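You operate a simulated robot arm through the tools that you are given. There is no shell and no other tool.

You run a simulated two-armed robot. Do the job below in one go: nothing can be reset, and whatever is moved stays where it is left.

JOB
Strip the blue hose for scrap: save its brass tail and its clip.
Fine: rinse the tail in the clear cup, then put it on the black pad; hose on the fault pad, clip on the black pad.

The check looks at the end state, three seconds after you hand in, the way a careful person would. Anything else that was tipped, shoved, dropped, spilled or broken makes it a failure.

ROBOT AND FRAMES
Two 7-joint arms with two-finger parallel grippers on one trunk that stands fixed in place. Base frame: the origin is at the foot of the trunk, x ahead of it, y to its left, z up. Readings come in mm, degrees, newtons and seconds.
The left shoulder is at [71, 156, 1180], the right one opposite. Payload 3.91 kg a hand.
Tool frame (each hand has its own): the origin (TCP) lies between the finger pads and is the grasp point; the fingertips stand 30 mm ahead of it; z points along the fingers, y is the line along which they close. The gripper opens to 110 mm. The fingers are 20 mm wide and 10 mm thick; the gripper's body (48 by 112 mm) begins 55 mm behind the TCP.
Orientation is that of the tool frame in the base frame, as a unit quaternion [w, x, y, z]. With the fingers straight down and closing along the base's y, the tool's x points along the base's -x, its y along +y and its z along -z.

CONTROLS
- The arms move only by the tool send_rows. It takes "left_series", "right_series" or both (then of equal length, played together; a hand with none holds still); each is a list of rows, each a list of 6 numbers: the shift along the base's x, y, z in cm, then the turn, a rotation vector about the base's x, y, z in degrees. In form: [[dx, dy, dz, rx, ry, rz], ...]. A call has 1 to 20 rows; each row shifts and turns the commanded pose from where the row before left it. "left_grip" and "right_grip" are, for a hand that has rows, the closure in counts, from 0 (fully open) to 255 (shut), set as the call begins (left out, the last holds). A row lasts 0.2 s, in which the tool goes at most 50 mm and 8.6 degrees; a call with a longer step from one row to the next is refused whole, and so is a gripper value outside its range. A pose out of reach is approached as far as the arm can. The call stops where the force on the tool passes 40 N (or 10 N more than at its start, if that is more) or the arm is blocked; 0.2 s more then pass. The fingers move at their own pace (about 108 mm/s each) and stop on an object; they squeeze with about 41 N. The grip force told is the motor's: it shows also when the fingers shut on nothing. Time passes only in rows, and 0.2 s behind the last, so rows that do not move let the fingers close. The reply holds the time, the measured pose of the TCP, the force on the tool along the base axes, the opening and the grip force, in the units named above and with some noise, with the torque about the TCP (base axes, N m) and any sound that the robot's microphone picked up.
- Cameras (640 x 400 px; columns grow to the right, rows downward): "scene" is now at [128.8, 48.5, 1427.7]; the picture's right is [0.51, -0.86, 0.00], its down [-0.32, -0.19, -0.93] and it looks along [0.80, 0.47, -0.38] (base axes); focal length 315 px, centre (320, 200). "left" rides on the left gripper at [72, -17, -103] in its tool frame; the picture's right is [0.23, 0.97, 0.00], its down [-0.76, 0.18, -0.62] and it looks along [-0.61, 0.14, 0.78] (tool axes); focal length 222 px, centre (320, 200). "right" rides on the right gripper at [72, 17, -103] in its tool frame; the picture's right is [-0.23, 0.97, 0.00], its down [-0.76, -0.18, -0.62] and it looks along [-0.61, -0.14, 0.78] (tool axes); focal length 222 px, centre (320, 200). There is no depth. A picture from a camera that has moved, and an enlarged one, comes with that camera's place and axes in the base frame and with its lens.
- snapshot(camera): a new picture of that camera. The clock stands still meanwhile.
- lift_body(by): slides the trunk up (or, below 0, down) by that many mm; the arms and the scene camera ride with it, the base frame stays. It gives what a move gives, with no picture.
- head_to(pan, tilt): turns the head with the scene camera to pan (to the left, within 86 degrees either way) and tilt (down, from -29 to 69), counted from straight ahead of the robot. It gives what a move gives.
- inspect(camera, box): a new picture of the part [left, top, right, bottom] of that camera's present view, enlarged. The clock stands still meanwhile.
- finish_job(): hands the job in; it is judged then, once.

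Nothing tells you positions but the pictures and the camera data. Unless the task says otherwise, let go and move clear before handing in.

The tools are called as a command line: name --argument value ..., lists and objects as JSON in quotes. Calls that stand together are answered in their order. send_rows: Moves the arms, as the interface text tells. Its arguments: {"type":"object","properties":{"left_series":{"type":"array","items":{"type":"array","items":{"type":"number"}}},"left_grip":{"type":"number"},"right_series":{"type":"array","items":{"type":"array","items":{"type":"number"}}},"right_grip":{"type":"number"}},"required":[]} The other tools are called the same way: lift_body (by) slides the trunk up or down; head_to (pan, tilt) turns the head that bears the scene camera; snapshot (camera) takes a picture; inspect (camera, box) takes an enlarged picture of a part of a camera's view; finish_job () hands the job in.

At the start:

```text
clock: 0.0
left_ee_pos: [552.5, 592.5, 1190.0]
left_tcp_rot: [0.0, 0.0, 1.0, 0.0]
left_force: [-1.0, -0.2, 0.1]
left_moment: [0.04, -0.01, 0.01]
left_opening: 109.9
left_grasp_force: 0.1
right_ee_pos: [810.4, 131.6, 1204.4]
right_tcp_rot: [-0.001, 0.0, 1.0, 0.0]
right_force: [-0.5, 0.3, -0.2]
right_moment: [-0.03, 0.0, -0.02]
right_opening: 110.1
right_grasp_force: 0.0
trunk travel left (down, up): [-625.0, 315.0]
head pan, tilt: [30.8, 22.0]
```

scene: 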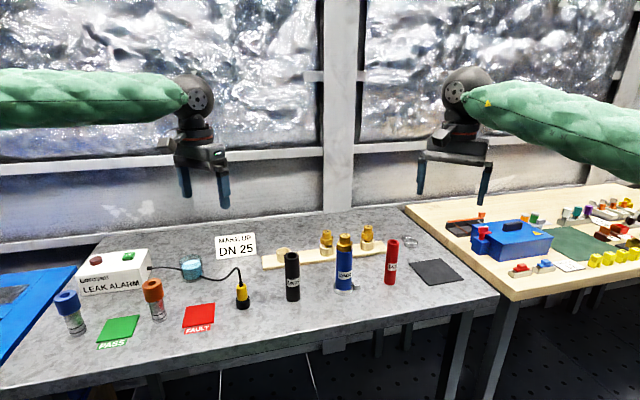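
right: 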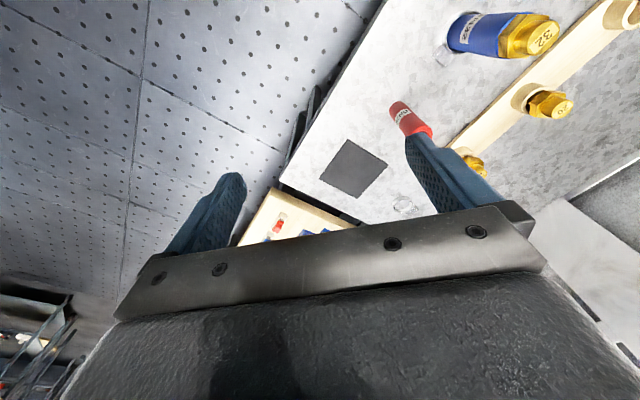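
left: 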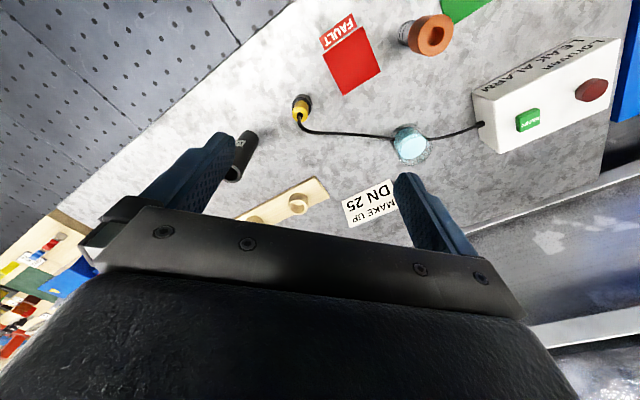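

I see a bench with a leak alarm box, a clear cup, a fault pad (red), a pass pad (green), black, blue and red hoses, brass tails on a wooden rail, and a black pad at the right. The blue hose stands with a brass tail in its top; I'll look closer before moving.

inspect --camera "scene" --box '[240, 210, 480, 320]'

inspect --camera "scene" --box '[300, 220, 420, 300]'

inspect --camera "scene" --box '[40, 230, 280, 350]'

inspect --camera "right" --box '[380, 0, 640, 160]'

```text
2.67 times, centred on (360, 265) of scene
camera zoom: at [128.8, 48.5, 1427.7], right [0.51, -0.86, 0.0], down [-0.32, -0.19, -0.93], along [0.8, 0.47, -0.38], focal length 839 px, centre (213, 27)
```

zoom: 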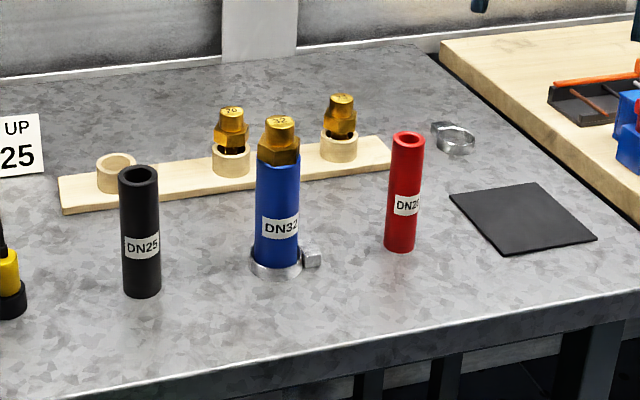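

```text
5.00 times, centred on (360, 260) of scene
camera zoom: at [128.8, 48.5, 1427.7], right [0.51, -0.86, 0.0], down [-0.32, -0.19, -0.93], along [0.8, 0.47, -0.38], focal length 1573 px, centre (120, -100)
```

zoom: 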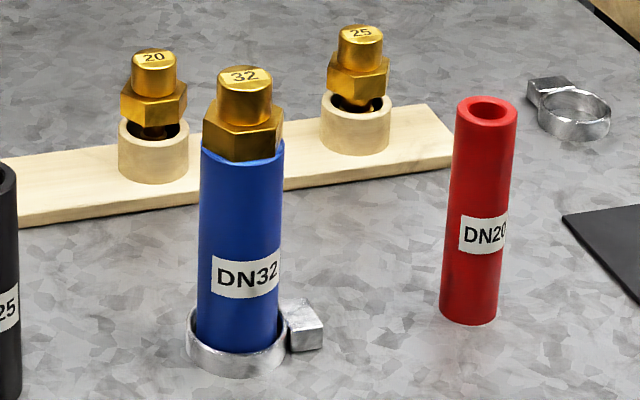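

```text
2.67 times, centred on (160, 290) of scene
camera zoom: at [128.8, 48.5, 1427.7], right [0.51, -0.86, 0.0], down [-0.32, -0.19, -0.93], along [0.8, 0.47, -0.38], focal length 839 px, centre (747, -40)
```

zoom: 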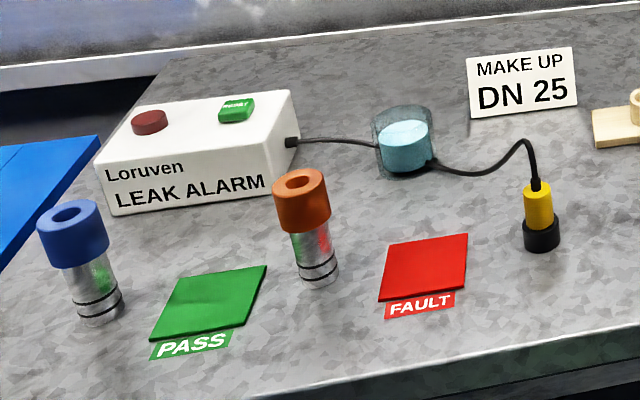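

```text
2.46 times, centred on (510, 80) of right
camera zoom: at [739.0, 149.8, 1308.4], right [0.23, 0.97, 0.0], down [0.76, -0.18, 0.62], along [0.61, -0.14, -0.78], focal length 547 px, centre (-148, 495)
```

zoom: 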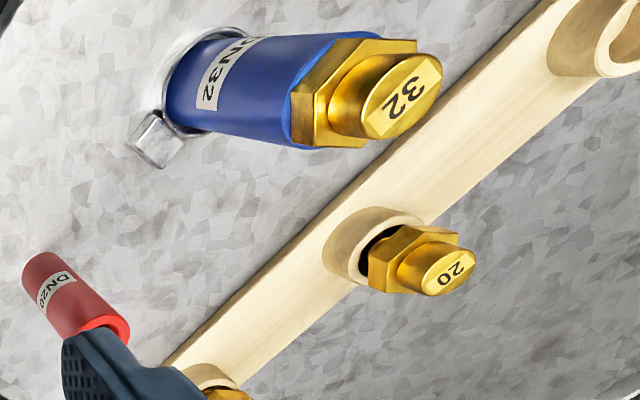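

The blue DN32 hose stands near (808, 373) on a table I put at about z = 841, with a "32" brass tail in its top and a ring clip round its foot. I'll zoom in for better measurements of hose, clip, cup and pads.

inspect --camera "scene" --box '[324, 228, 372, 300]'

inspect --camera "scene" --box '[164, 248, 220, 288]'

inspect --camera "scene" --box '[396, 230, 476, 290]'

inspect --camera "right" --box '[420, 0, 572, 80]'

inspect --camera "left" --box '[320, 90, 500, 200]'

```text
5.56 times, centred on (348, 264) of scene
camera zoom: at [128.8, 48.5, 1427.7], right [0.51, -0.86, 0.0], down [-0.32, -0.19, -0.93], along [0.8, 0.47, -0.38], focal length 1748 px, centre (164, -156)
```

zoom: 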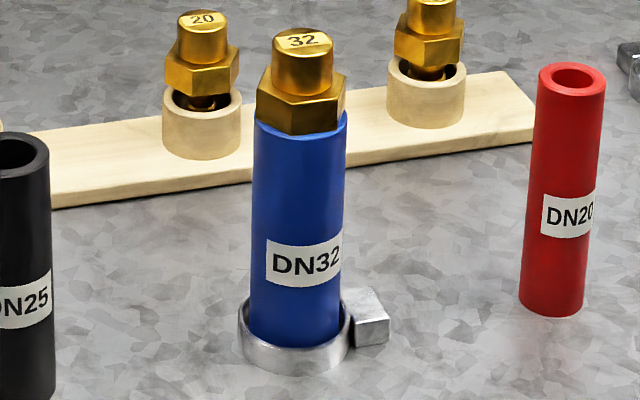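

```text
10.00 times, centred on (192, 268) of scene
camera zoom: at [128.8, 48.5, 1427.7], right [0.51, -0.86, 0.0], down [-0.32, -0.19, -0.93], along [0.8, 0.47, -0.38], focal length 3147 px, centre (1600, -480)
```

zoom: 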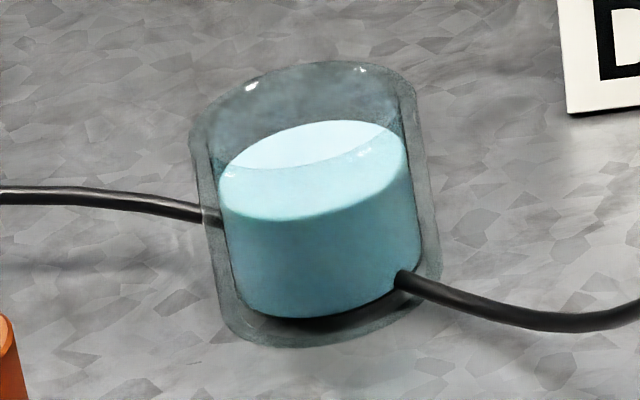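

```text
6.67 times, centred on (436, 260) of scene
camera zoom: at [128.8, 48.5, 1427.7], right [0.51, -0.86, 0.0], down [-0.32, -0.19, -0.93], along [0.8, 0.47, -0.38], focal length 2098 px, centre (-453, -200)
```

zoom: 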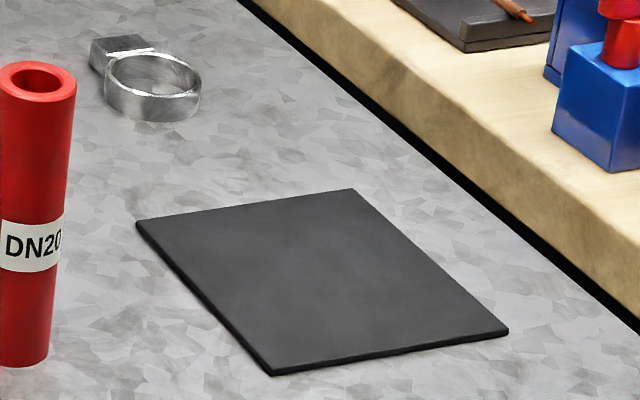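

```text
4.21 times, centred on (496, 40) of right
camera zoom: at [739.0, 149.8, 1308.4], right [0.23, 0.97, 0.0], down [0.76, -0.18, 0.62], along [0.61, -0.14, -0.78], focal length 935 px, centre (-421, 874)
```

zoom: 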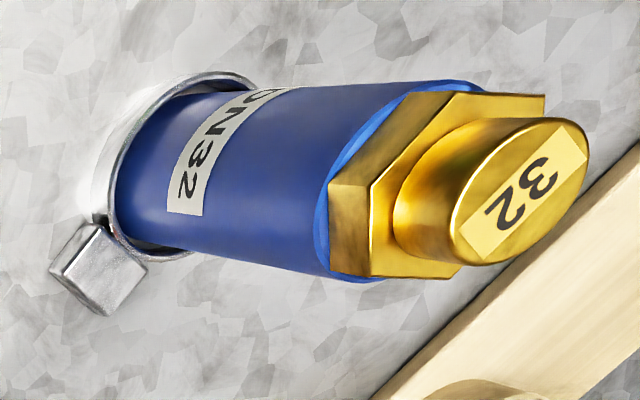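

```text
3.56 times, centred on (410, 145) of left
camera zoom: at [479.4, 574.3, 1294.5], right [-0.23, 0.97, 0.0], down [0.76, 0.18, 0.62], along [0.61, 0.14, -0.78], focal length 790 px, centre (0, 396)
```

zoom: 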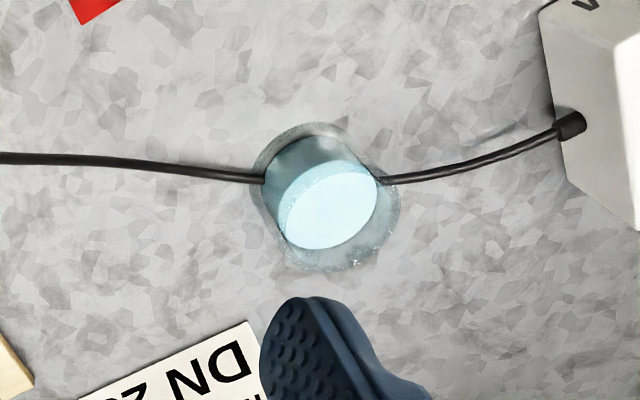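

The clip is a loose ring (about 60 mm) lying round the hose foot. The tail's hex has flats facing about 105°, and the pad sits far out near (1045, 165). Plan: the right hand steadies the hose from the front while the left pulls the tail straight up, so I'll bring the right hand to a tilted pre-grasp in front of the hose first.

send_rows --right_series '[[-2.46, 0, 0, 0, 0, 8], [-2.46, 0, 0, 0, 0, 8], [-2.46, 0, 0, 0, 0, 8], [-2.46, 0, 0, 0, 0, 8], [-2.46, 0, 0, 0, 0, 8], [0, 1.75, -2.61, 4.82, -5.745, 0], [0, 1.75, -2.61, 4.82, -5.745, 0], [0, 1.75, -2.61, 4.82, -5.745, 0], [0, 1.75, -2.61, 4.82, -5.745, 0], [0, 1.75, -2.61, 4.82, -5.745, 0], [0, 1.75, -2.61, 4.82, -5.745, 0], [0, 1.75, -2.61, 4.82, -5.745, 0], [0, 1.75, -2.61, 4.82, -5.745, 0]]' --right_grip 0

snapshot --camera "right"

snapshot --camera "scene"

```text
clock: 2.8
left_ee_pos: [552.8, 592.9, 1191.7]
left_tcp_rot: [0.0, 0.0, 1.0, 0.001]
left_force: [0.1, 0.5, -0.5]
left_moment: [0.01, 0.0, 0.05]
left_opening: 110.0
left_grasp_force: 0.0
right_ee_pos: [687.3, 274.7, 996.0]
right_tcp_rot: [0.471, -0.296, 0.813, 0.171]
right_force: [0.3, -0.3, -0.4]
right_moment: [-0.04, -0.04, -0.02]
right_opening: 109.8
right_grasp_force: 0.1
trunk travel left (down, up): [-625.0, 315.0]
head pan, tilt: [30.8, 22.0]
```

```text
taken
camera right: at [581.3, 206.2, 985.0], right [-0.54, 0.82, 0.2], down [-0.01, -0.24, 0.97], along [0.84, 0.52, 0.14], focal length 222 px, centre (320, 200)
```

right: 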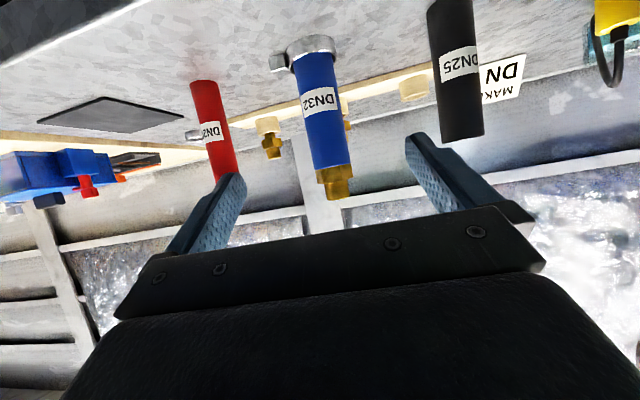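

```text
taken
camera scene: at [129.6, 48.9, 1427.7], right [0.51, -0.86, 0.0], down [-0.32, -0.19, -0.93], along [0.8, 0.47, -0.38], focal length 315 px, centre (320, 200)
```

scene: 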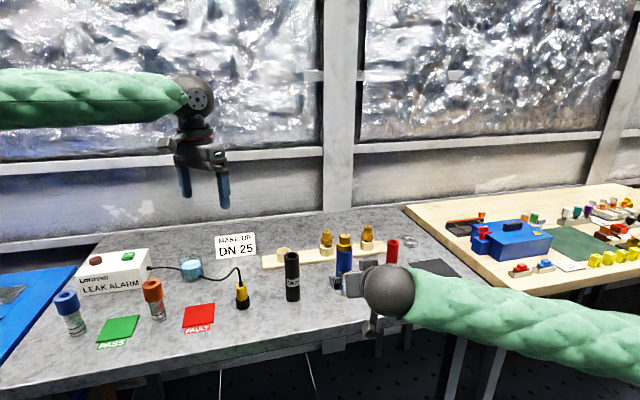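

The right hand is in front of the blue hose and lined up within about 2 mm. I'll advance along the finger direction so the fingers straddle the hose at about z = 905, then check before closing.

send_rows --right_series '[[2.35, 1.95, -1.82, 0, 0, 0], [2.35, 1.95, -1.82, 0, 0, 0], [2.35, 1.95, -1.82, 0, 0, 0], [2.35, 1.95, -1.82, 0, 0, 0], [2.3, 1.83, -1.82, 0, 0, 0]]' --right_grip 0

snapshot --camera "right"

inspect --camera "scene" --box '[300, 220, 420, 300]'

```text
clock: 4.0
left_ee_pos: [552.1, 591.3, 1192.0]
left_tcp_rot: [0.0, 0.0, 1.0, 0.0]
left_force: [0.1, -0.3, -0.6]
left_moment: [-0.02, -0.01, 0.01]
left_opening: 110.1
left_grasp_force: 0.0
right_ee_pos: [804.9, 369.8, 904.7]
right_tcp_rot: [0.47, -0.297, 0.813, 0.171]
right_force: [-0.5, 1.0, 0.1]
right_moment: [-0.01, 0.02, -0.04]
right_opening: 109.9
right_grasp_force: 0.0
trunk travel left (down, up): [-625.0, 315.0]
head pan, tilt: [30.8, 22.0]
```

```text
taken
camera right: at [699.0, 302.1, 893.9], right [-0.54, 0.82, 0.2], down [-0.01, -0.24, 0.97], along [0.84, 0.52, 0.13], focal length 222 px, centre (320, 200)
```

right: 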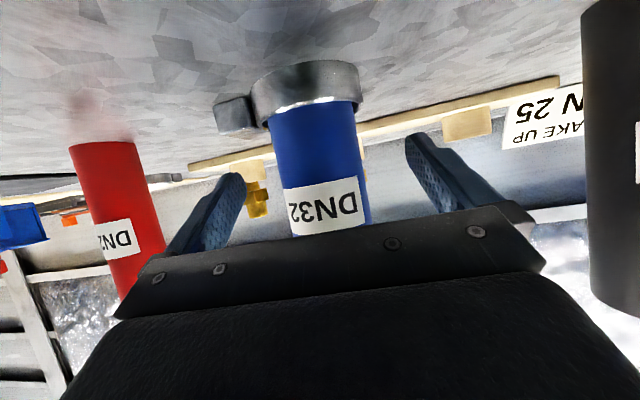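

```text
5.00 times, centred on (360, 260) of scene
camera zoom: at [129.2, 49.2, 1427.6], right [0.51, -0.86, 0.0], down [-0.32, -0.19, -0.93], along [0.8, 0.47, -0.38], focal length 1573 px, centre (120, -100)
```

zoom: 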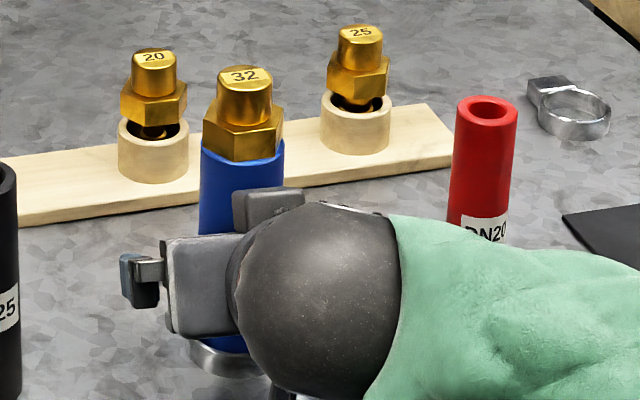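

The hose is centred between the right fingers. I'll close the right hand on it and bring the left hand above the tail with its closing line on the hex flats (yaw +15°).

send_rows --right_series '[[0, 0, 0, 0, 0, 0], [0, 0, 0, 0, 0, 0], [0, 0, 0, 0, 0, 0], [0, 0, 0, 0, 0, 0], [0, 0, 0, 0, 0, 0]]' --right_grip 255

send_rows --left_series '[[2.5, -2.2, -0.6, 0, 0, 1.5], [2.5, -2.2, -0.6, 0, 0, 1.5], [2.5, -2.2, -0.6, 0, 0, 1.5], [2.5, -2.2, -0.6, 0, 0, 1.5], [2.5, -2.2, -0.6, 0, 0, 1.5], [2.5, -2.2, -0.6, 0, 0, 1.5], [2.5, -2.2, -0.6, 0, 0, 1.5], [2.5, -2.2, -0.6, 0, 0, 1.5], [2.5, -2.2, -0.6, 0, 0, 1.5], [2.5, -2.2, -0.6, 0, 0, 1.5]]' --left_grip 0

snapshot --camera "left"

snapshot --camera "scene"

inspect --camera "scene" --box '[300, 220, 420, 300]'

```text
clock: 5.2
left_ee_pos: [551.0, 590.9, 1191.0]
left_tcp_rot: [0.0, 0.0, 1.0, 0.0]
left_force: [-0.1, 0.5, -0.3]
left_moment: [0.04, 0.01, 0.0]
left_opening: 110.0
left_grasp_force: 0.1
right_ee_pos: [803.4, 369.8, 905.9]
right_tcp_rot: [0.47, -0.296, 0.814, 0.171]
right_force: [-2.8, 5.5, 2.5]
right_moment: [0.17, 0.04, 0.05]
right_opening: 45.1
right_grasp_force: 40.8
trunk travel left (down, up): [-625.0, 315.0]
head pan, tilt: [30.8, 22.0]
```

```text
clock: 7.4
left_ee_pos: [803.1, 369.4, 1131.8]
left_tcp_rot: [0.0, -0.132, 0.991, 0.001]
left_force: [-0.1, 0.0, -0.5]
left_moment: [0.03, 0.02, -0.02]
left_opening: 110.0
left_grasp_force: 0.1
right_ee_pos: [804.4, 368.3, 904.4]
right_tcp_rot: [0.469, -0.297, 0.814, 0.172]
right_force: [-0.1, -0.4, 1.8]
right_moment: [0.02, -0.12, 0.0]
right_opening: 44.9
right_grasp_force: 41.2
trunk travel left (down, up): [-625.0, 315.0]
head pan, tilt: [30.8, 22.0]
```

```text
taken
camera left: at [737.3, 333.9, 1234.9], right [-0.47, 0.88, 0.0], down [0.69, 0.37, 0.62], along [0.55, 0.3, -0.78], focal length 222 px, centre (320, 200)
```

left: 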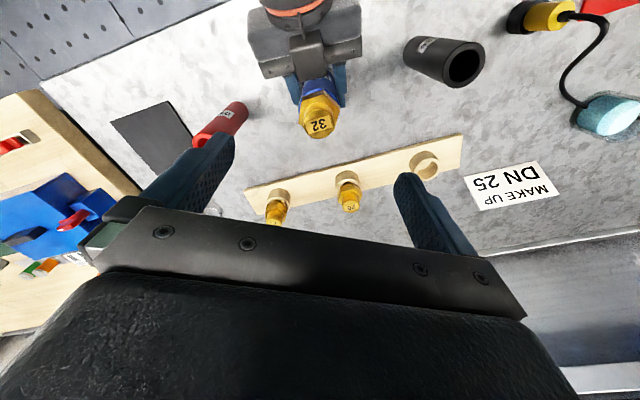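

```text
taken
camera scene: at [129.3, 47.1, 1427.7], right [0.51, -0.86, 0.0], down [-0.32, -0.19, -0.93], along [0.8, 0.48, -0.38], focal length 315 px, centre (320, 200)
```

scene: 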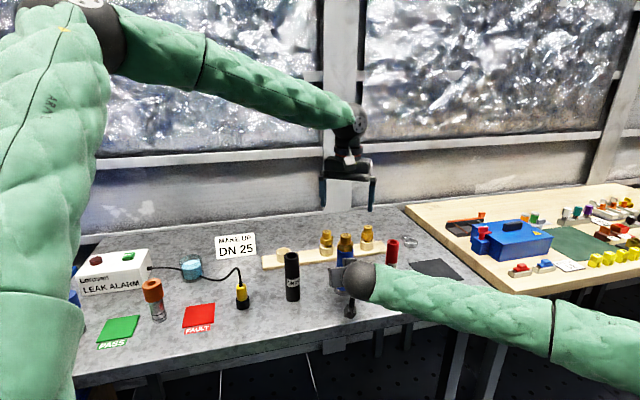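

```text
5.00 times, centred on (360, 260) of scene
camera zoom: at [129.3, 47.1, 1427.7], right [0.51, -0.86, 0.0], down [-0.32, -0.19, -0.93], along [0.8, 0.48, -0.38], focal length 1573 px, centre (120, -100)
```

zoom: 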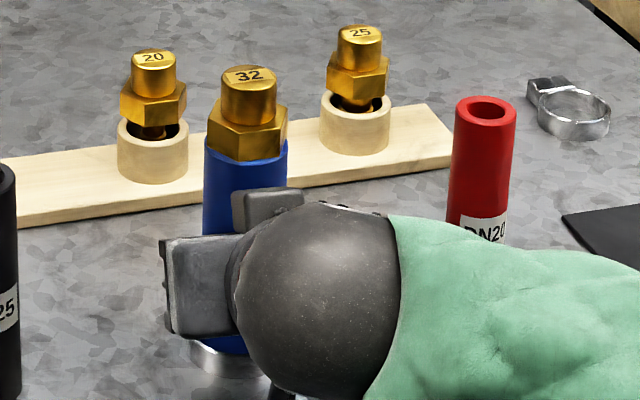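

The right hand holds the hose (opening 45 mm). The left hand is above the tail; I'll zoom in on the hex from the left camera to measure its position and angle after the grip.

inspect --camera "left" --box '[280, 60, 360, 150]'

inspect --camera "scene" --box '[332, 228, 360, 256]'

```text
4.44 times, centred on (320, 105) of left
camera zoom: at [737.3, 333.9, 1234.9], right [-0.47, 0.88, 0.0], down [0.69, 0.37, 0.62], along [0.55, 0.3, -0.78], focal length 987 px, centre (320, 622)
```

zoom: 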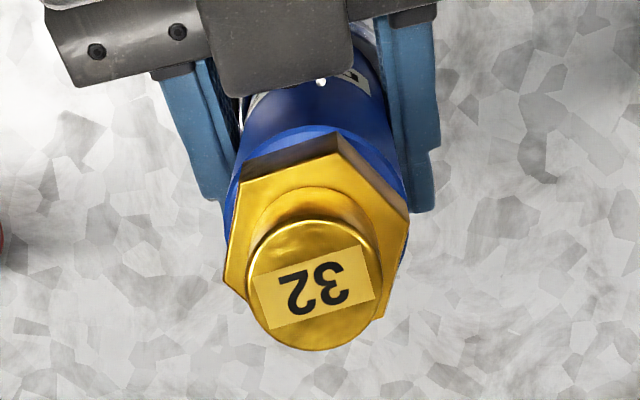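

```text
14.29 times, centred on (346, 242) of scene
camera zoom: at [129.3, 47.1, 1427.7], right [0.51, -0.86, 0.0], down [-0.32, -0.19, -0.93], along [0.8, 0.48, -0.38], focal length 4496 px, centre (-51, -400)
```

zoom: 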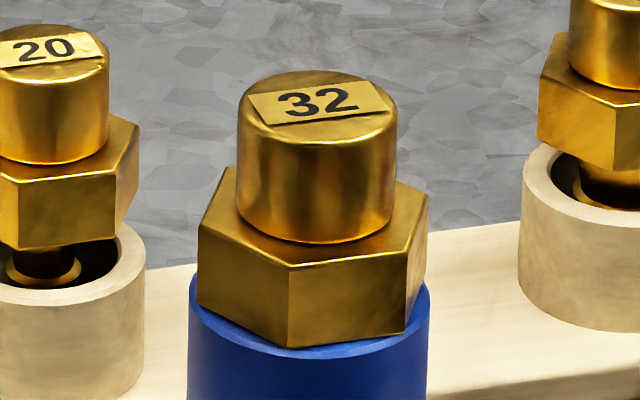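

The tail sits at about (804.5, 368.5), hex between z ≈ 985 and 1003, spigot top 1024, flats aligned with the left gripper. I'll lower the left hand so the fingertips reach just above the hose mouth, then close on the hex.

send_rows --left_series '[[0.03, -0.02, -2.9, 0, 0, 0], [0.03, -0.02, -2.9, 0, 0, 0], [0.04, -0.02, -2.9, 0, 0, 0], [0.04, -0.02, -2.75, 0, 0, 0]]' --left_grip 0

inspect --camera "scene" --box '[316, 210, 380, 270]'

snapshot --camera "left"

```text
clock: 8.4
left_ee_pos: [803.2, 370.9, 1017.8]
left_tcp_rot: [0.0, -0.131, 0.991, 0.0]
left_force: [0.1, 1.0, -0.1]
left_moment: [-0.01, -0.01, 0.0]
left_opening: 109.9
left_grasp_force: 0.0
right_ee_pos: [803.5, 369.8, 904.9]
right_tcp_rot: [0.47, -0.296, 0.814, 0.172]
right_force: [-1.4, 4.0, 1.5]
right_moment: [0.24, -0.04, 0.05]
right_opening: 45.0
right_grasp_force: 40.8
trunk travel left (down, up): [-625.0, 315.0]
head pan, tilt: [30.8, 22.0]
```

```text
6.67 times, centred on (348, 240) of scene
camera zoom: at [128.7, 48.6, 1427.8], right [0.51, -0.86, 0.0], down [-0.32, -0.19, -0.93], along [0.8, 0.47, -0.38], focal length 2098 px, centre (133, -67)
```

zoom: 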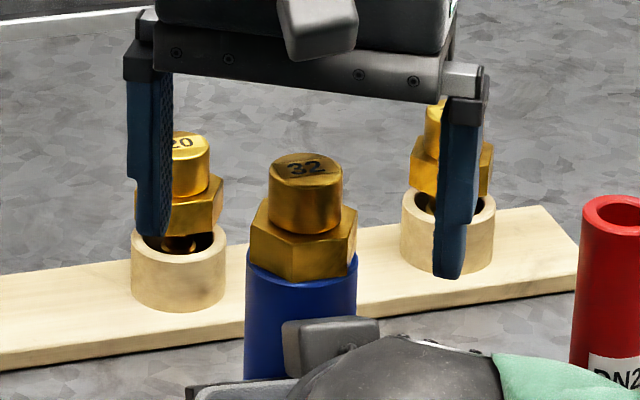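

```text
taken
camera left: at [737.0, 335.6, 1119.9], right [-0.47, 0.88, 0.0], down [0.69, 0.37, 0.62], along [0.55, 0.29, -0.78], focal length 222 px, centre (320, 200)
```

left: 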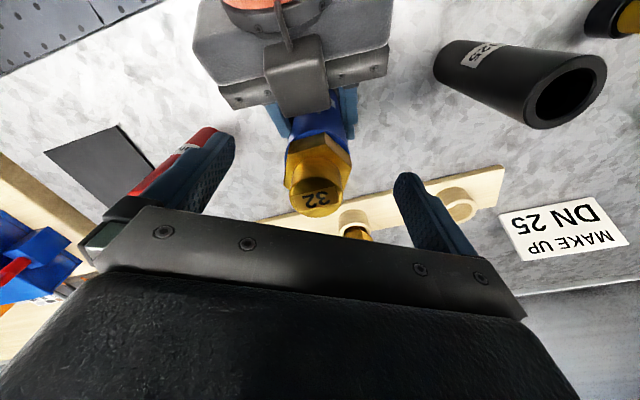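

The fingertips are level with the lower part of the hex and evenly spaced. Closing the left hand on the hex.

send_rows --left_series '[[0, 0, 0, 0, 0, 0], [0, 0, 0, 0, 0, 0], [0, 0, 0, 0, 0, 0], [0, 0, 0, 0, 0, 0], [0, 0, 0, 0, 0, 0]]' --left_grip 255

inspect --camera "scene" --box '[316, 210, 380, 270]'

```text
clock: 9.6
left_ee_pos: [803.0, 370.4, 1016.7]
left_tcp_rot: [0.0, -0.131, 0.991, 0.0]
left_force: [-0.7, -1.1, -0.1]
left_moment: [-0.05, 0.04, -0.02]
left_opening: 39.1
left_grasp_force: 40.6
right_ee_pos: [803.9, 368.5, 904.6]
right_tcp_rot: [0.47, -0.295, 0.814, 0.17]
right_force: [-1.0, 4.1, 3.5]
right_moment: [0.15, 0.06, 0.06]
right_opening: 44.9
right_grasp_force: 40.6
trunk travel left (down, up): [-625.0, 315.0]
head pan, tilt: [30.8, 22.0]
```

```text
6.67 times, centred on (348, 240) of scene
camera zoom: at [128.7, 48.6, 1427.7], right [0.51, -0.86, 0.0], down [-0.32, -0.19, -0.93], along [0.8, 0.47, -0.38], focal length 2098 px, centre (133, -67)
```

zoom: 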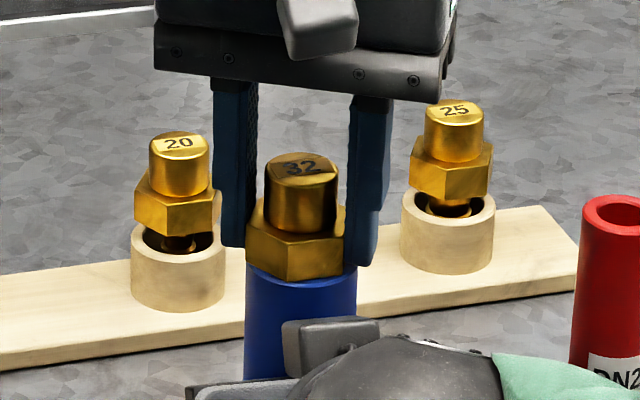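

The hex is gripped (39 mm across flats). Now a slow straight pull upward while the right hand holds the hose.

send_rows --left_series '[[0, 0, 0.2, 0, 0, 0], [0, 0, 0.2, 0, 0, 0], [0, 0, 0.2, 0, 0, 0], [0, 0, 0.2, 0, 0, 0], [0, 0, 0.2, 0, 0, 0], [0, 0, 0.2, 0, 0, 0]]'

inspect --camera "scene" --box '[316, 210, 380, 270]'

```text
clock: 11.0
left_ee_pos: [803.9, 370.7, 1028.7]
left_tcp_rot: [0.001, -0.129, 0.992, 0.0]
left_force: [-0.5, 0.1, -1.6]
left_moment: [-0.03, 0.0, -0.02]
left_opening: 39.1
left_grasp_force: 40.9
right_ee_pos: [803.6, 368.8, 904.0]
right_tcp_rot: [0.47, -0.296, 0.814, 0.171]
right_force: [-2.5, 2.3, 4.6]
right_moment: [0.19, 0.06, -0.04]
right_opening: 45.1
right_grasp_force: 40.7
trunk travel left (down, up): [-625.0, 315.0]
head pan, tilt: [30.8, 22.0]
```

```text
6.67 times, centred on (348, 240) of scene
camera zoom: at [128.6, 48.5, 1427.7], right [0.51, -0.86, 0.0], down [-0.32, -0.19, -0.93], along [0.8, 0.47, -0.38], focal length 2098 px, centre (133, -67)
```

zoom: 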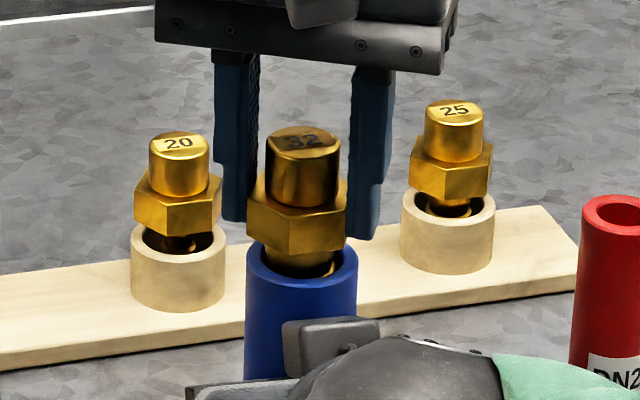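

The tail is sliding out with almost no force. I'll keep lifting it straight up until the barb clears the hose.

send_rows --left_series '[[0, 0, 0.6, 0, 0, 0], [0, 0, 0.8, 0, 0, 0], [0, 0, 0.8, 0, 0, 0], [0, 0, 0.8, 0, 0, 0], [0, 0, 0.8, 0, 0, 0], [0, 0, 0.8, 0, 0, 0], [0, 0, 1.0, 0, 0, 0], [0, 0, 1.0, 0, 0, 0], [0, 0, 1.0, 0, 0, 0], [0, 0, 1.0, 0, 0, 0]]'

inspect --camera "scene" --box '[308, 190, 388, 270]'

```text
clock: 13.2
left_ee_pos: [803.2, 369.7, 1114.7]
left_tcp_rot: [0.0, -0.13, 0.992, 0.0]
left_force: [0.1, 1.1, -1.2]
left_moment: [0.02, -0.03, -0.01]
left_opening: 39.2
left_grasp_force: 41.1
right_ee_pos: [803.8, 369.2, 906.0]
right_tcp_rot: [0.47, -0.297, 0.814, 0.171]
right_force: [-1.9, 0.7, 3.4]
right_moment: [0.06, 0.12, -0.08]
right_opening: 45.0
right_grasp_force: 40.8
trunk travel left (down, up): [-625.0, 315.0]
head pan, tilt: [30.8, 22.0]
```

```text
5.00 times, centred on (348, 230) of scene
camera zoom: at [128.6, 48.5, 1427.7], right [0.51, -0.86, 0.0], down [-0.32, -0.19, -0.93], along [0.8, 0.47, -0.38], focal length 1573 px, centre (180, 50)
```

zoom: 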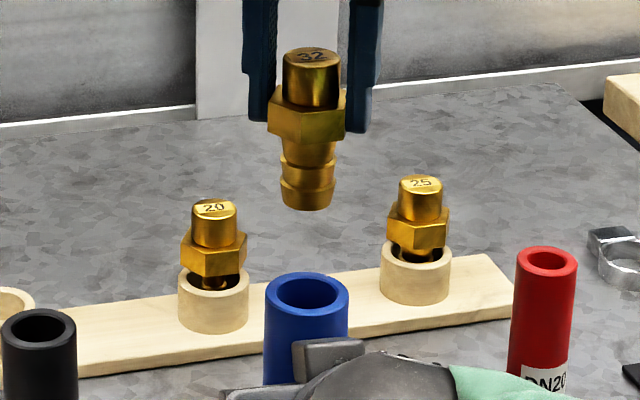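

The tail is out; its barb is about 39 mm long and 29 mm wide, so the barb tip sits about 71 mm below the TCP. Before choosing how to grip it for rinsing and placing, I'll test in free air how far the left arm reaches towards the black pad with a forward-tilted tool.

send_rows --left_series '[[0, 0, 3, 0, 0, 0], [2.8, -2.9, 0.5, 0, 0, -2.15], [2.8, -2.9, 0.5, 0, 0, -2.15], [2.8, -2.9, 0.5, 0, 0, -2.15], [2.8, -2.9, 0, 0, 0, -2.15], [2.8, -2.9, 0, 0, 0, -2.15], [2.8, -2.9, 0, 0, 0, -2.15], [2.8, -2.9, 0, 0, 0, -2.15], [0.7, 0, -1.5, 0, -8, 0], [0.7, 0, -1.5, 0, -8, 0], [0.7, 0, -1.5, 0, -8, 0], [0.7, 0, -1.5, 0, -8, 0], [0.7, 0, -1.5, 0, -8, 0]]'

snapshot --camera "scene"

```text
clock: 16.0
left_ee_pos: [952.9, 222.8, 1086.4]
left_tcp_rot: [0.343, 0.002, 0.939, -0.001]
left_force: [0.4, 0.2, -0.4]
left_moment: [0.0, 0.01, -0.02]
left_opening: 0.3
left_grasp_force: 37.8
left hand out of reach, approached as far as the arm can: row 6, 7, 8
right_ee_pos: [804.6, 368.9, 905.2]
right_tcp_rot: [0.47, -0.295, 0.814, 0.17]
right_force: [-3.4, -0.6, 1.5]
right_moment: [-0.01, 0.06, 0.01]
right_opening: 44.9
right_grasp_force: 41.2
trunk travel left (down, up): [-625.0, 315.0]
head pan, tilt: [30.8, 22.0]
```

```text
taken
camera scene: at [128.8, 48.2, 1427.7], right [0.51, -0.86, 0.0], down [-0.32, -0.19, -0.93], along [0.8, 0.47, -0.38], focal length 315 px, centre (320, 200)
```

scene: 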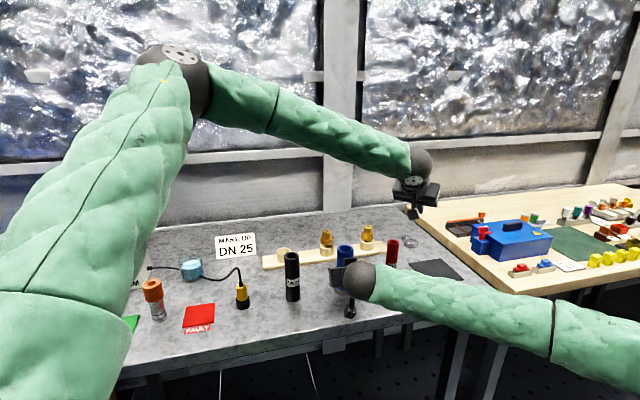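

The left gripper now reads 0.3 mm, so the tail has slipped out of it. I need to find where it went before doing anything else.

inspect --camera "scene" --box '[300, 200, 500, 320]'

snapshot --camera "left"

snapshot --camera "right"

```text
3.20 times, centred on (400, 260) of scene
camera zoom: at [128.8, 48.2, 1427.7], right [0.51, -0.86, 0.0], down [-0.32, -0.19, -0.93], along [0.8, 0.47, -0.38], focal length 1007 px, centre (64, 8)
```

zoom: 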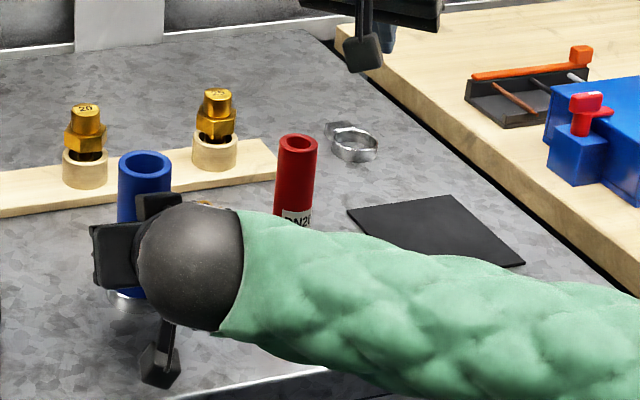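

```text
taken
camera left: at [831.0, 205.1, 1118.0], right [-0.17, 0.97, -0.15], down [0.18, 0.18, 0.97], along [0.97, 0.14, -0.21], focal length 222 px, centre (320, 200)
```

left: 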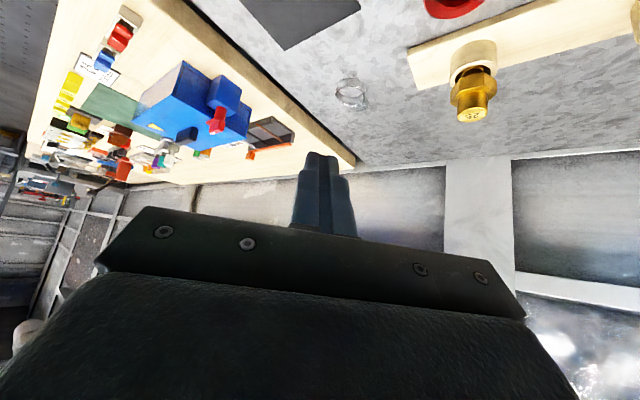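

```text
taken
camera right: at [698.2, 301.7, 894.4], right [-0.54, 0.82, 0.2], down [-0.01, -0.24, 0.97], along [0.84, 0.52, 0.13], focal length 222 px, centre (320, 200)
```

right: 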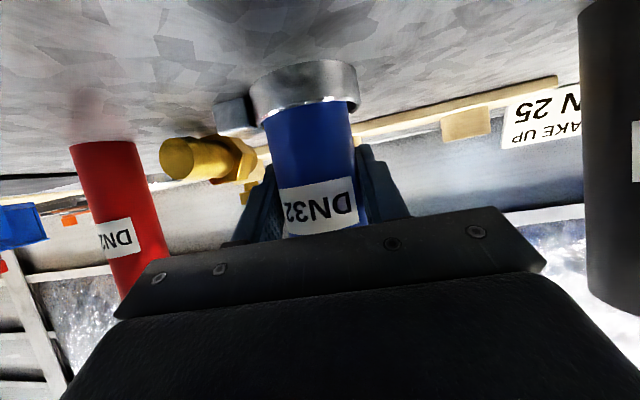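

The tail has fallen and lies on the table between the blue and red hoses, apparently without touching anything else. I'll bring the left hand back upright and higher so its camera can look down on it.

send_rows --left_series '[[-2.2, 1.6, 2.3, 0, 8, 0], [-2.2, 1.6, 2.3, 0, 8, 0], [-2.2, 1.6, 2.3, 0, 8, 0], [-2.2, 1.6, 2.3, 0, 8, 0], [-2.2, 1.6, 2.3, 0, 8, 0], [-2.2, 1.0, 0, 0, 0, 0], [-2.2, 1.0, 0, 0, 0, 0]]' --left_grip 0

snapshot --camera "left"

inspect --camera "scene" --box '[320, 210, 420, 310]'

```text
clock: 17.6
left_ee_pos: [798.3, 321.7, 1200.8]
left_tcp_rot: [0.0, 0.001, 1.0, 0.0]
left_force: [-0.2, 0.1, -0.4]
left_moment: [0.0, -0.02, 0.02]
left_opening: 110.1
left_grasp_force: 0.1
right_ee_pos: [803.8, 369.3, 905.6]
right_tcp_rot: [0.47, -0.297, 0.813, 0.172]
right_force: [-2.3, -2.4, 3.5]
right_moment: [-0.09, 0.11, 0.0]
right_opening: 44.9
right_grasp_force: 40.7
trunk travel left (down, up): [-625.0, 315.0]
head pan, tilt: [30.8, 22.0]
```

```text
taken
camera left: at [726.4, 305.5, 1303.7], right [-0.23, 0.97, 0.0], down [0.76, 0.18, 0.62], along [0.61, 0.14, -0.78], focal length 222 px, centre (320, 200)
```

left: 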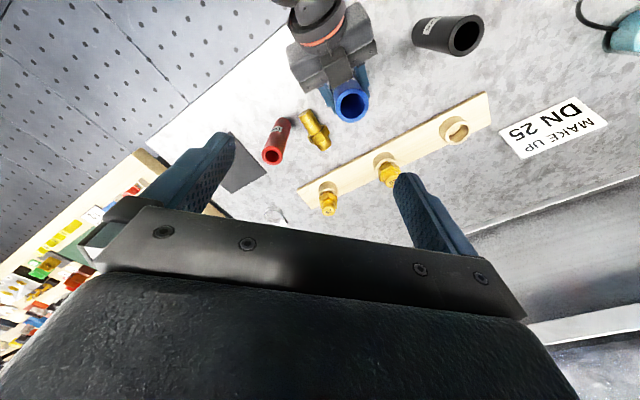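

```text
4.00 times, centred on (370, 260) of scene
camera zoom: at [128.3, 48.7, 1427.7], right [0.51, -0.86, 0.0], down [-0.32, -0.19, -0.93], along [0.8, 0.47, -0.38], focal length 1259 px, centre (120, -40)
```

zoom: 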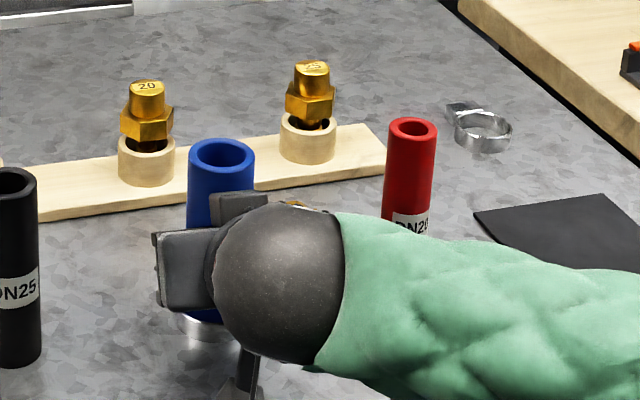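

inspect --camera "left" --box '[240, 60, 400, 170]'

inspect --camera "left" --box '[285, 100, 349, 160]'

```text
3.64 times, centred on (320, 115) of left
camera zoom: at [726.4, 305.5, 1303.7], right [-0.23, 0.97, 0.0], down [0.76, 0.18, 0.62], along [0.61, 0.14, -0.78], focal length 808 px, centre (320, 509)
```

zoom: 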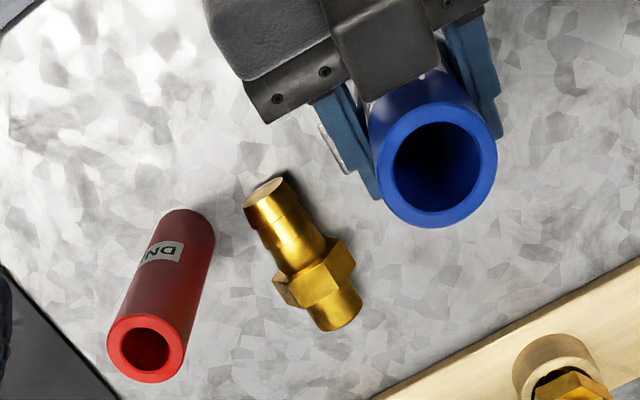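

```text
6.67 times, centred on (317, 130) of left
camera zoom: at [726.4, 305.5, 1303.7], right [-0.23, 0.97, 0.0], down [0.76, 0.18, 0.62], along [0.61, 0.14, -0.78], focal length 1481 px, centre (340, 667)
```

zoom: 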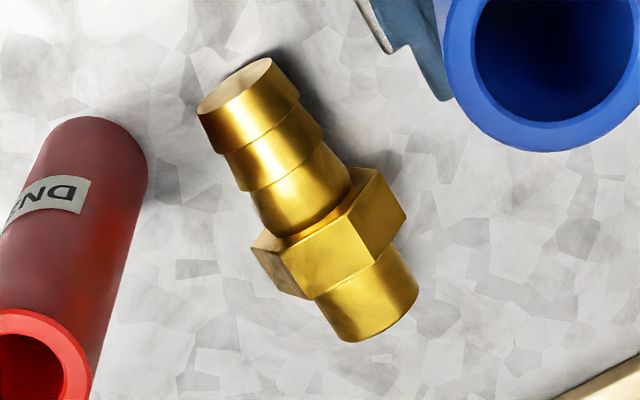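

The tail lies flat at 45°: barb end near (870, 306), hex near (905, 341), spigot end near (927, 362). If I can grip it with the left hand yawed -135° (camera on the far side), tilting the tool to horizontal puts the barb straight down for rinsing and standing, so I'll test that wrist posture in free air first.

send_rows --left_series '[[-0.61, 1.11, 0, 0, 0, -8.44], [-0.61, 1.11, 0, 0, 0, -8.44], [-0.61, 1.11, 0, 0, 0, -8.44], [-0.61, 1.11, 0, 0, 0, -8.44], [-0.61, 1.11, 0, 0, 0, -8.44], [-0.61, 1.11, 0, 0, 0, -8.44], [-0.61, 1.11, 0, 0, 0, -8.44], [-0.61, 1.11, 0, 0, 0, -8.44], [-0.61, 1.11, 0, 0, 0, -8.44], [-0.61, 1.11, 0, 0, 0, -8.44], [-0.61, 1.11, 0, 0, 0, -8.44], [-0.61, 1.11, 0, 0, 0, -8.44], [-0.61, 1.11, 0, 0, 0, -8.44], [-0.61, 1.11, 0, 0, 0, -8.44], [-0.61, 1.11, 0, 0, 0, -8.44], [-0.61, 1.11, 0, 0, 0, -8.44]]' --left_grip 0

snapshot --camera "scene"

```text
clock: 21.0
left_ee_pos: [701.4, 501.3, 1200.7]
left_tcp_rot: [0.003, 0.925, 0.381, 0.0]
left_force: [0.5, 0.3, -0.2]
left_moment: [-0.01, 0.01, 0.02]
left_opening: 109.9
left_grasp_force: 0.1
right_ee_pos: [805.0, 369.6, 904.5]
right_tcp_rot: [0.47, -0.296, 0.814, 0.17]
right_force: [-1.3, 1.8, 2.0]
right_moment: [0.14, 0.11, 0.01]
right_opening: 44.8
right_grasp_force: 40.8
trunk travel left (down, up): [-625.0, 315.0]
head pan, tilt: [30.8, 22.0]
```

```text
taken
camera scene: at [128.4, 49.0, 1427.7], right [0.51, -0.86, 0.0], down [-0.32, -0.19, -0.93], along [0.8, 0.47, -0.38], focal length 315 px, centre (320, 200)
```

scene: 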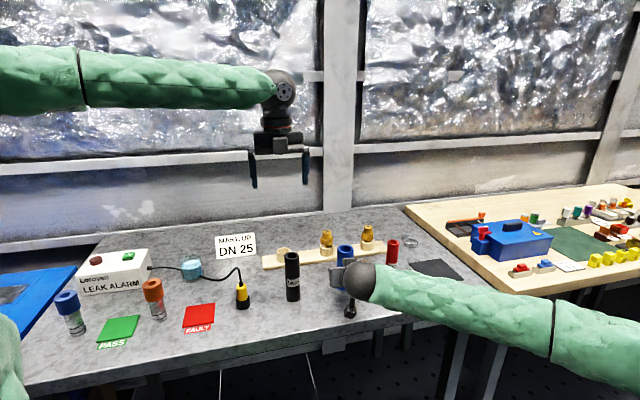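

The -135° yaw is reachable. Now I'll test the 90° forward tilt (tool horizontal, facing 45°).

send_rows --left_series '[[0, 0, 0, 5.785, -5.785, 0], [0, 0, 0, 5.785, -5.785, 0], [0, 0, 0, 5.785, -5.785, 0], [0, 0, 0, 5.785, -5.785, 0], [0, 0, 0, 5.785, -5.785, 0], [0, 0, 0, 5.785, -5.785, 0], [0, 0, 0, 5.785, -5.785, 0], [0, 0, 0, 5.785, -5.785, 0], [0, 0, 0, 5.785, -5.785, 0], [0, 0, 0, 5.785, -5.785, 0], [0, 0, 0, 5.785, -5.785, 0]]'

snapshot --camera "scene"

```text
clock: 23.4
left_ee_pos: [701.6, 500.3, 1200.7]
left_tcp_rot: [-0.27, 0.654, 0.27, 0.653]
left_force: [-1.0, 0.1, -0.4]
left_moment: [-0.04, 0.05, 0.01]
left_opening: 110.0
left_grasp_force: 0.0
right_ee_pos: [804.2, 369.2, 905.6]
right_tcp_rot: [0.469, -0.296, 0.814, 0.171]
right_force: [1.3, 0.2, 0.1]
right_moment: [-0.01, -0.13, 0.06]
right_opening: 45.1
right_grasp_force: 41.1
trunk travel left (down, up): [-625.0, 315.0]
head pan, tilt: [30.8, 22.0]
```

```text
taken
camera scene: at [129.1, 48.0, 1427.7], right [0.51, -0.86, 0.0], down [-0.32, -0.19, -0.93], along [0.8, 0.47, -0.38], focal length 315 px, centre (320, 200)
```

scene: 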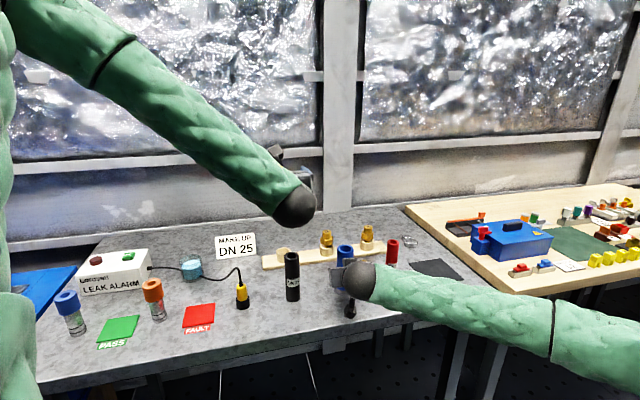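

Both the yaw and the tilt work, so the left hand can hold the tail upright from the side with its camera on top. The hose no longer needs holding: I'll open the right hand, let the hose stand, and back straight out.

send_rows --right_series '[[0, 0, 0, 0, 0, 0], [0, 0, 0, 0, 0, 0], [0, 0, 0, 0, 0, 0]]' --right_grip 0

snapshot --camera "right"

```text
clock: 24.2
left_ee_pos: [701.3, 499.6, 1201.6]
left_tcp_rot: [-0.271, 0.654, 0.27, 0.653]
left_force: [0.3, 0.6, -0.6]
left_moment: [0.01, 0.03, -0.02]
left_opening: 110.2
left_grasp_force: 0.1
right_ee_pos: [803.2, 369.1, 904.4]
right_tcp_rot: [0.47, -0.295, 0.814, 0.17]
right_force: [-1.3, -0.2, 0.1]
right_moment: [-0.02, 0.01, 0.0]
right_opening: 109.9
right_grasp_force: 0.1
trunk travel left (down, up): [-625.0, 315.0]
head pan, tilt: [30.8, 22.0]
```

```text
taken
camera right: at [698.4, 301.8, 894.2], right [-0.54, 0.82, 0.2], down [-0.01, -0.24, 0.97], along [0.84, 0.52, 0.13], focal length 222 px, centre (320, 200)
```

right: 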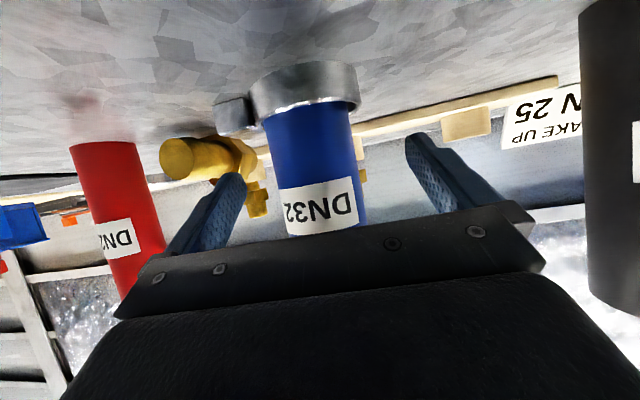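

The hose stands freely and the tail did not move. Backing the right hand out along its approach line and parking it off to the right.

send_rows --right_series '[[-2.35, -1.95, 1.82, 0, 0, 0], [-2.35, -1.95, 1.82, 0, 0, 0], [-2.35, -1.95, 1.82, 0, 0, 0], [-2.35, -1.95, 1.82, 0, 0, 0], [-2.35, -1.95, 1.82, 0, 0, 0], [-1.5, -4.0, 0.8, 0, 0, 0], [-1.5, -4.0, 0.8, 0, 0, 0], [-1.5, -4.0, 0.8, 0, 0, 0], [-1.5, -4.0, 0.8, 0, 0, 0], [-1.5, -4.0, 0.8, 0, 0, 0], [-1.5, -4.0, 0.8, 0, 0, 0], [-1.5, -4.0, 0.8, 0, 0, 0], [0, -4.5, 0.8, 0, 0, 0], [0, -4.5, 0.8, 0, 0, 0]]' --right_grip 0

snapshot --camera "scene"

inspect --camera "scene" --box '[320, 230, 420, 300]'

```text
clock: 27.2
left_ee_pos: [700.1, 499.8, 1203.1]
left_tcp_rot: [-0.271, 0.653, 0.27, 0.654]
left_force: [-0.6, -0.8, 0.9]
left_moment: [0.02, 0.02, -0.02]
left_opening: 110.0
left_grasp_force: 0.1
right_ee_pos: [588.0, -98.7, 1067.9]
right_tcp_rot: [0.47, -0.296, 0.814, 0.171]
right_force: [0.0, 0.4, -0.2]
right_moment: [-0.01, 0.02, -0.03]
right_opening: 110.2
right_grasp_force: 0.0
right hand out of reach, approached as far as the arm can: row 14
trunk travel left (down, up): [-625.0, 315.0]
head pan, tilt: [30.8, 22.0]
```

```text
taken
camera scene: at [127.2, 47.3, 1427.9], right [0.51, -0.86, 0.0], down [-0.32, -0.19, -0.93], along [0.8, 0.48, -0.37], focal length 315 px, centre (320, 200)
```

scene: 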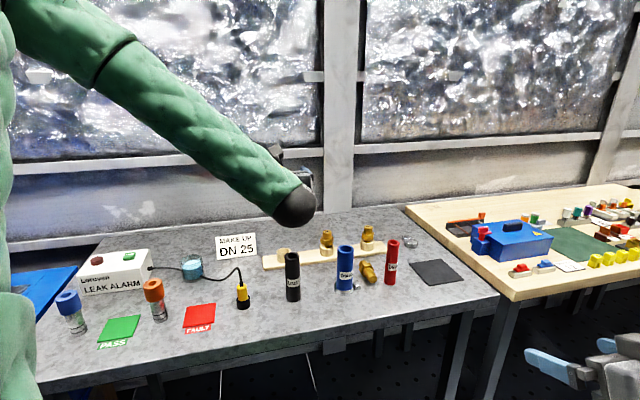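

```text
5.71 times, centred on (370, 265) of scene
camera zoom: at [127.2, 47.3, 1427.9], right [0.51, -0.86, 0.0], down [-0.32, -0.19, -0.93], along [0.8, 0.48, -0.37], focal length 1798 px, centre (34, -171)
```

zoom: 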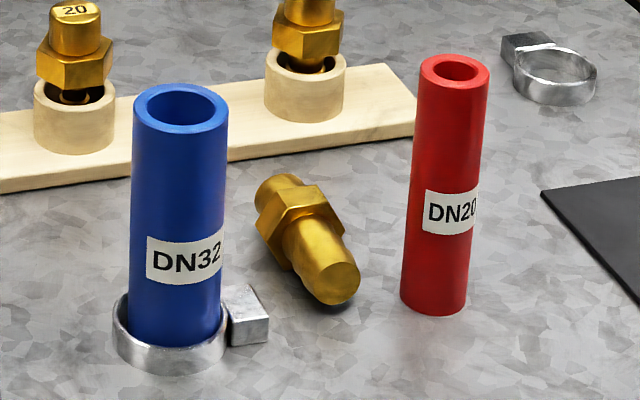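

The table is clear now: blue hose upright with the clip loose round its foot, tail lying beside it. I'll bring the left hand over the tail's spigot, nearly vertical (5° forward lean for reach), closing across the tail's axis.

send_rows --left_series '[[2.17, -1.47, -1.63, -6.01, 6.01, 0], [2.17, -1.47, -1.63, -6.01, 6.01, 0], [2.17, -1.47, -1.63, -6.01, 6.01, 0], [2.17, -1.47, -1.63, -6.01, 6.01, 0], [2.17, -1.47, -1.63, -6.01, 6.01, 0], [2.17, -1.47, -1.63, -6.01, 6.01, 0], [2.17, -1.47, -1.63, -6.01, 6.01, 0], [2.17, -1.47, -1.63, -6.01, 6.01, 0], [2.17, -1.47, -1.63, -6.01, 6.01, 0], [2.17, -1.47, -1.63, -6.01, 6.01, 0]]' --left_grip 0

snapshot --camera "left"

snapshot --camera "scene"

```text
clock: 29.4
left_ee_pos: [919.8, 353.4, 1036.5]
left_tcp_rot: [-0.016, 0.923, 0.382, 0.039]
left_force: [0.6, 0.3, 0.4]
left_moment: [-0.02, 0.01, 0.0]
left_opening: 110.0
left_grasp_force: 0.1
right_ee_pos: [590.8, -97.9, 1065.8]
right_tcp_rot: [0.469, -0.296, 0.814, 0.172]
right_force: [-0.1, -0.2, 0.3]
right_moment: [-0.01, -0.04, 0.0]
right_opening: 110.0
right_grasp_force: 0.0
trunk travel left (down, up): [-625.0, 315.0]
head pan, tilt: [30.8, 22.0]
```

```text
taken
camera left: at [952.8, 411.4, 1144.9], right [0.85, -0.53, 0.02], down [-0.45, -0.7, 0.56], along [-0.28, -0.48, -0.83], focal length 222 px, centre (320, 200)
```

left: 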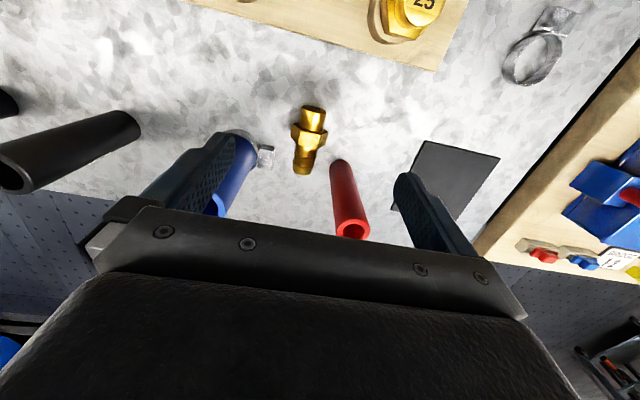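

```text
taken
camera scene: at [131.0, 48.6, 1427.4], right [0.51, -0.86, 0.0], down [-0.32, -0.19, -0.93], along [0.8, 0.48, -0.38], focal length 315 px, centre (320, 200)
```

scene: 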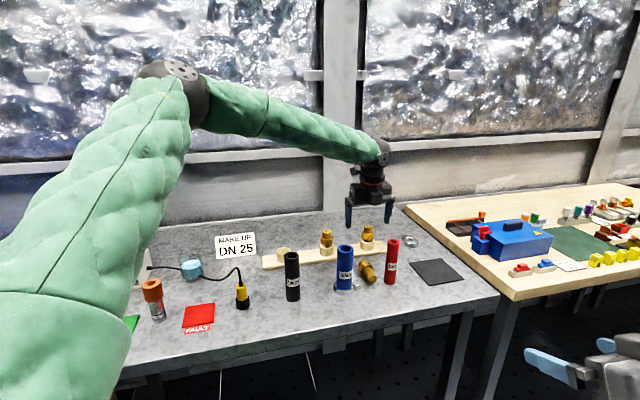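

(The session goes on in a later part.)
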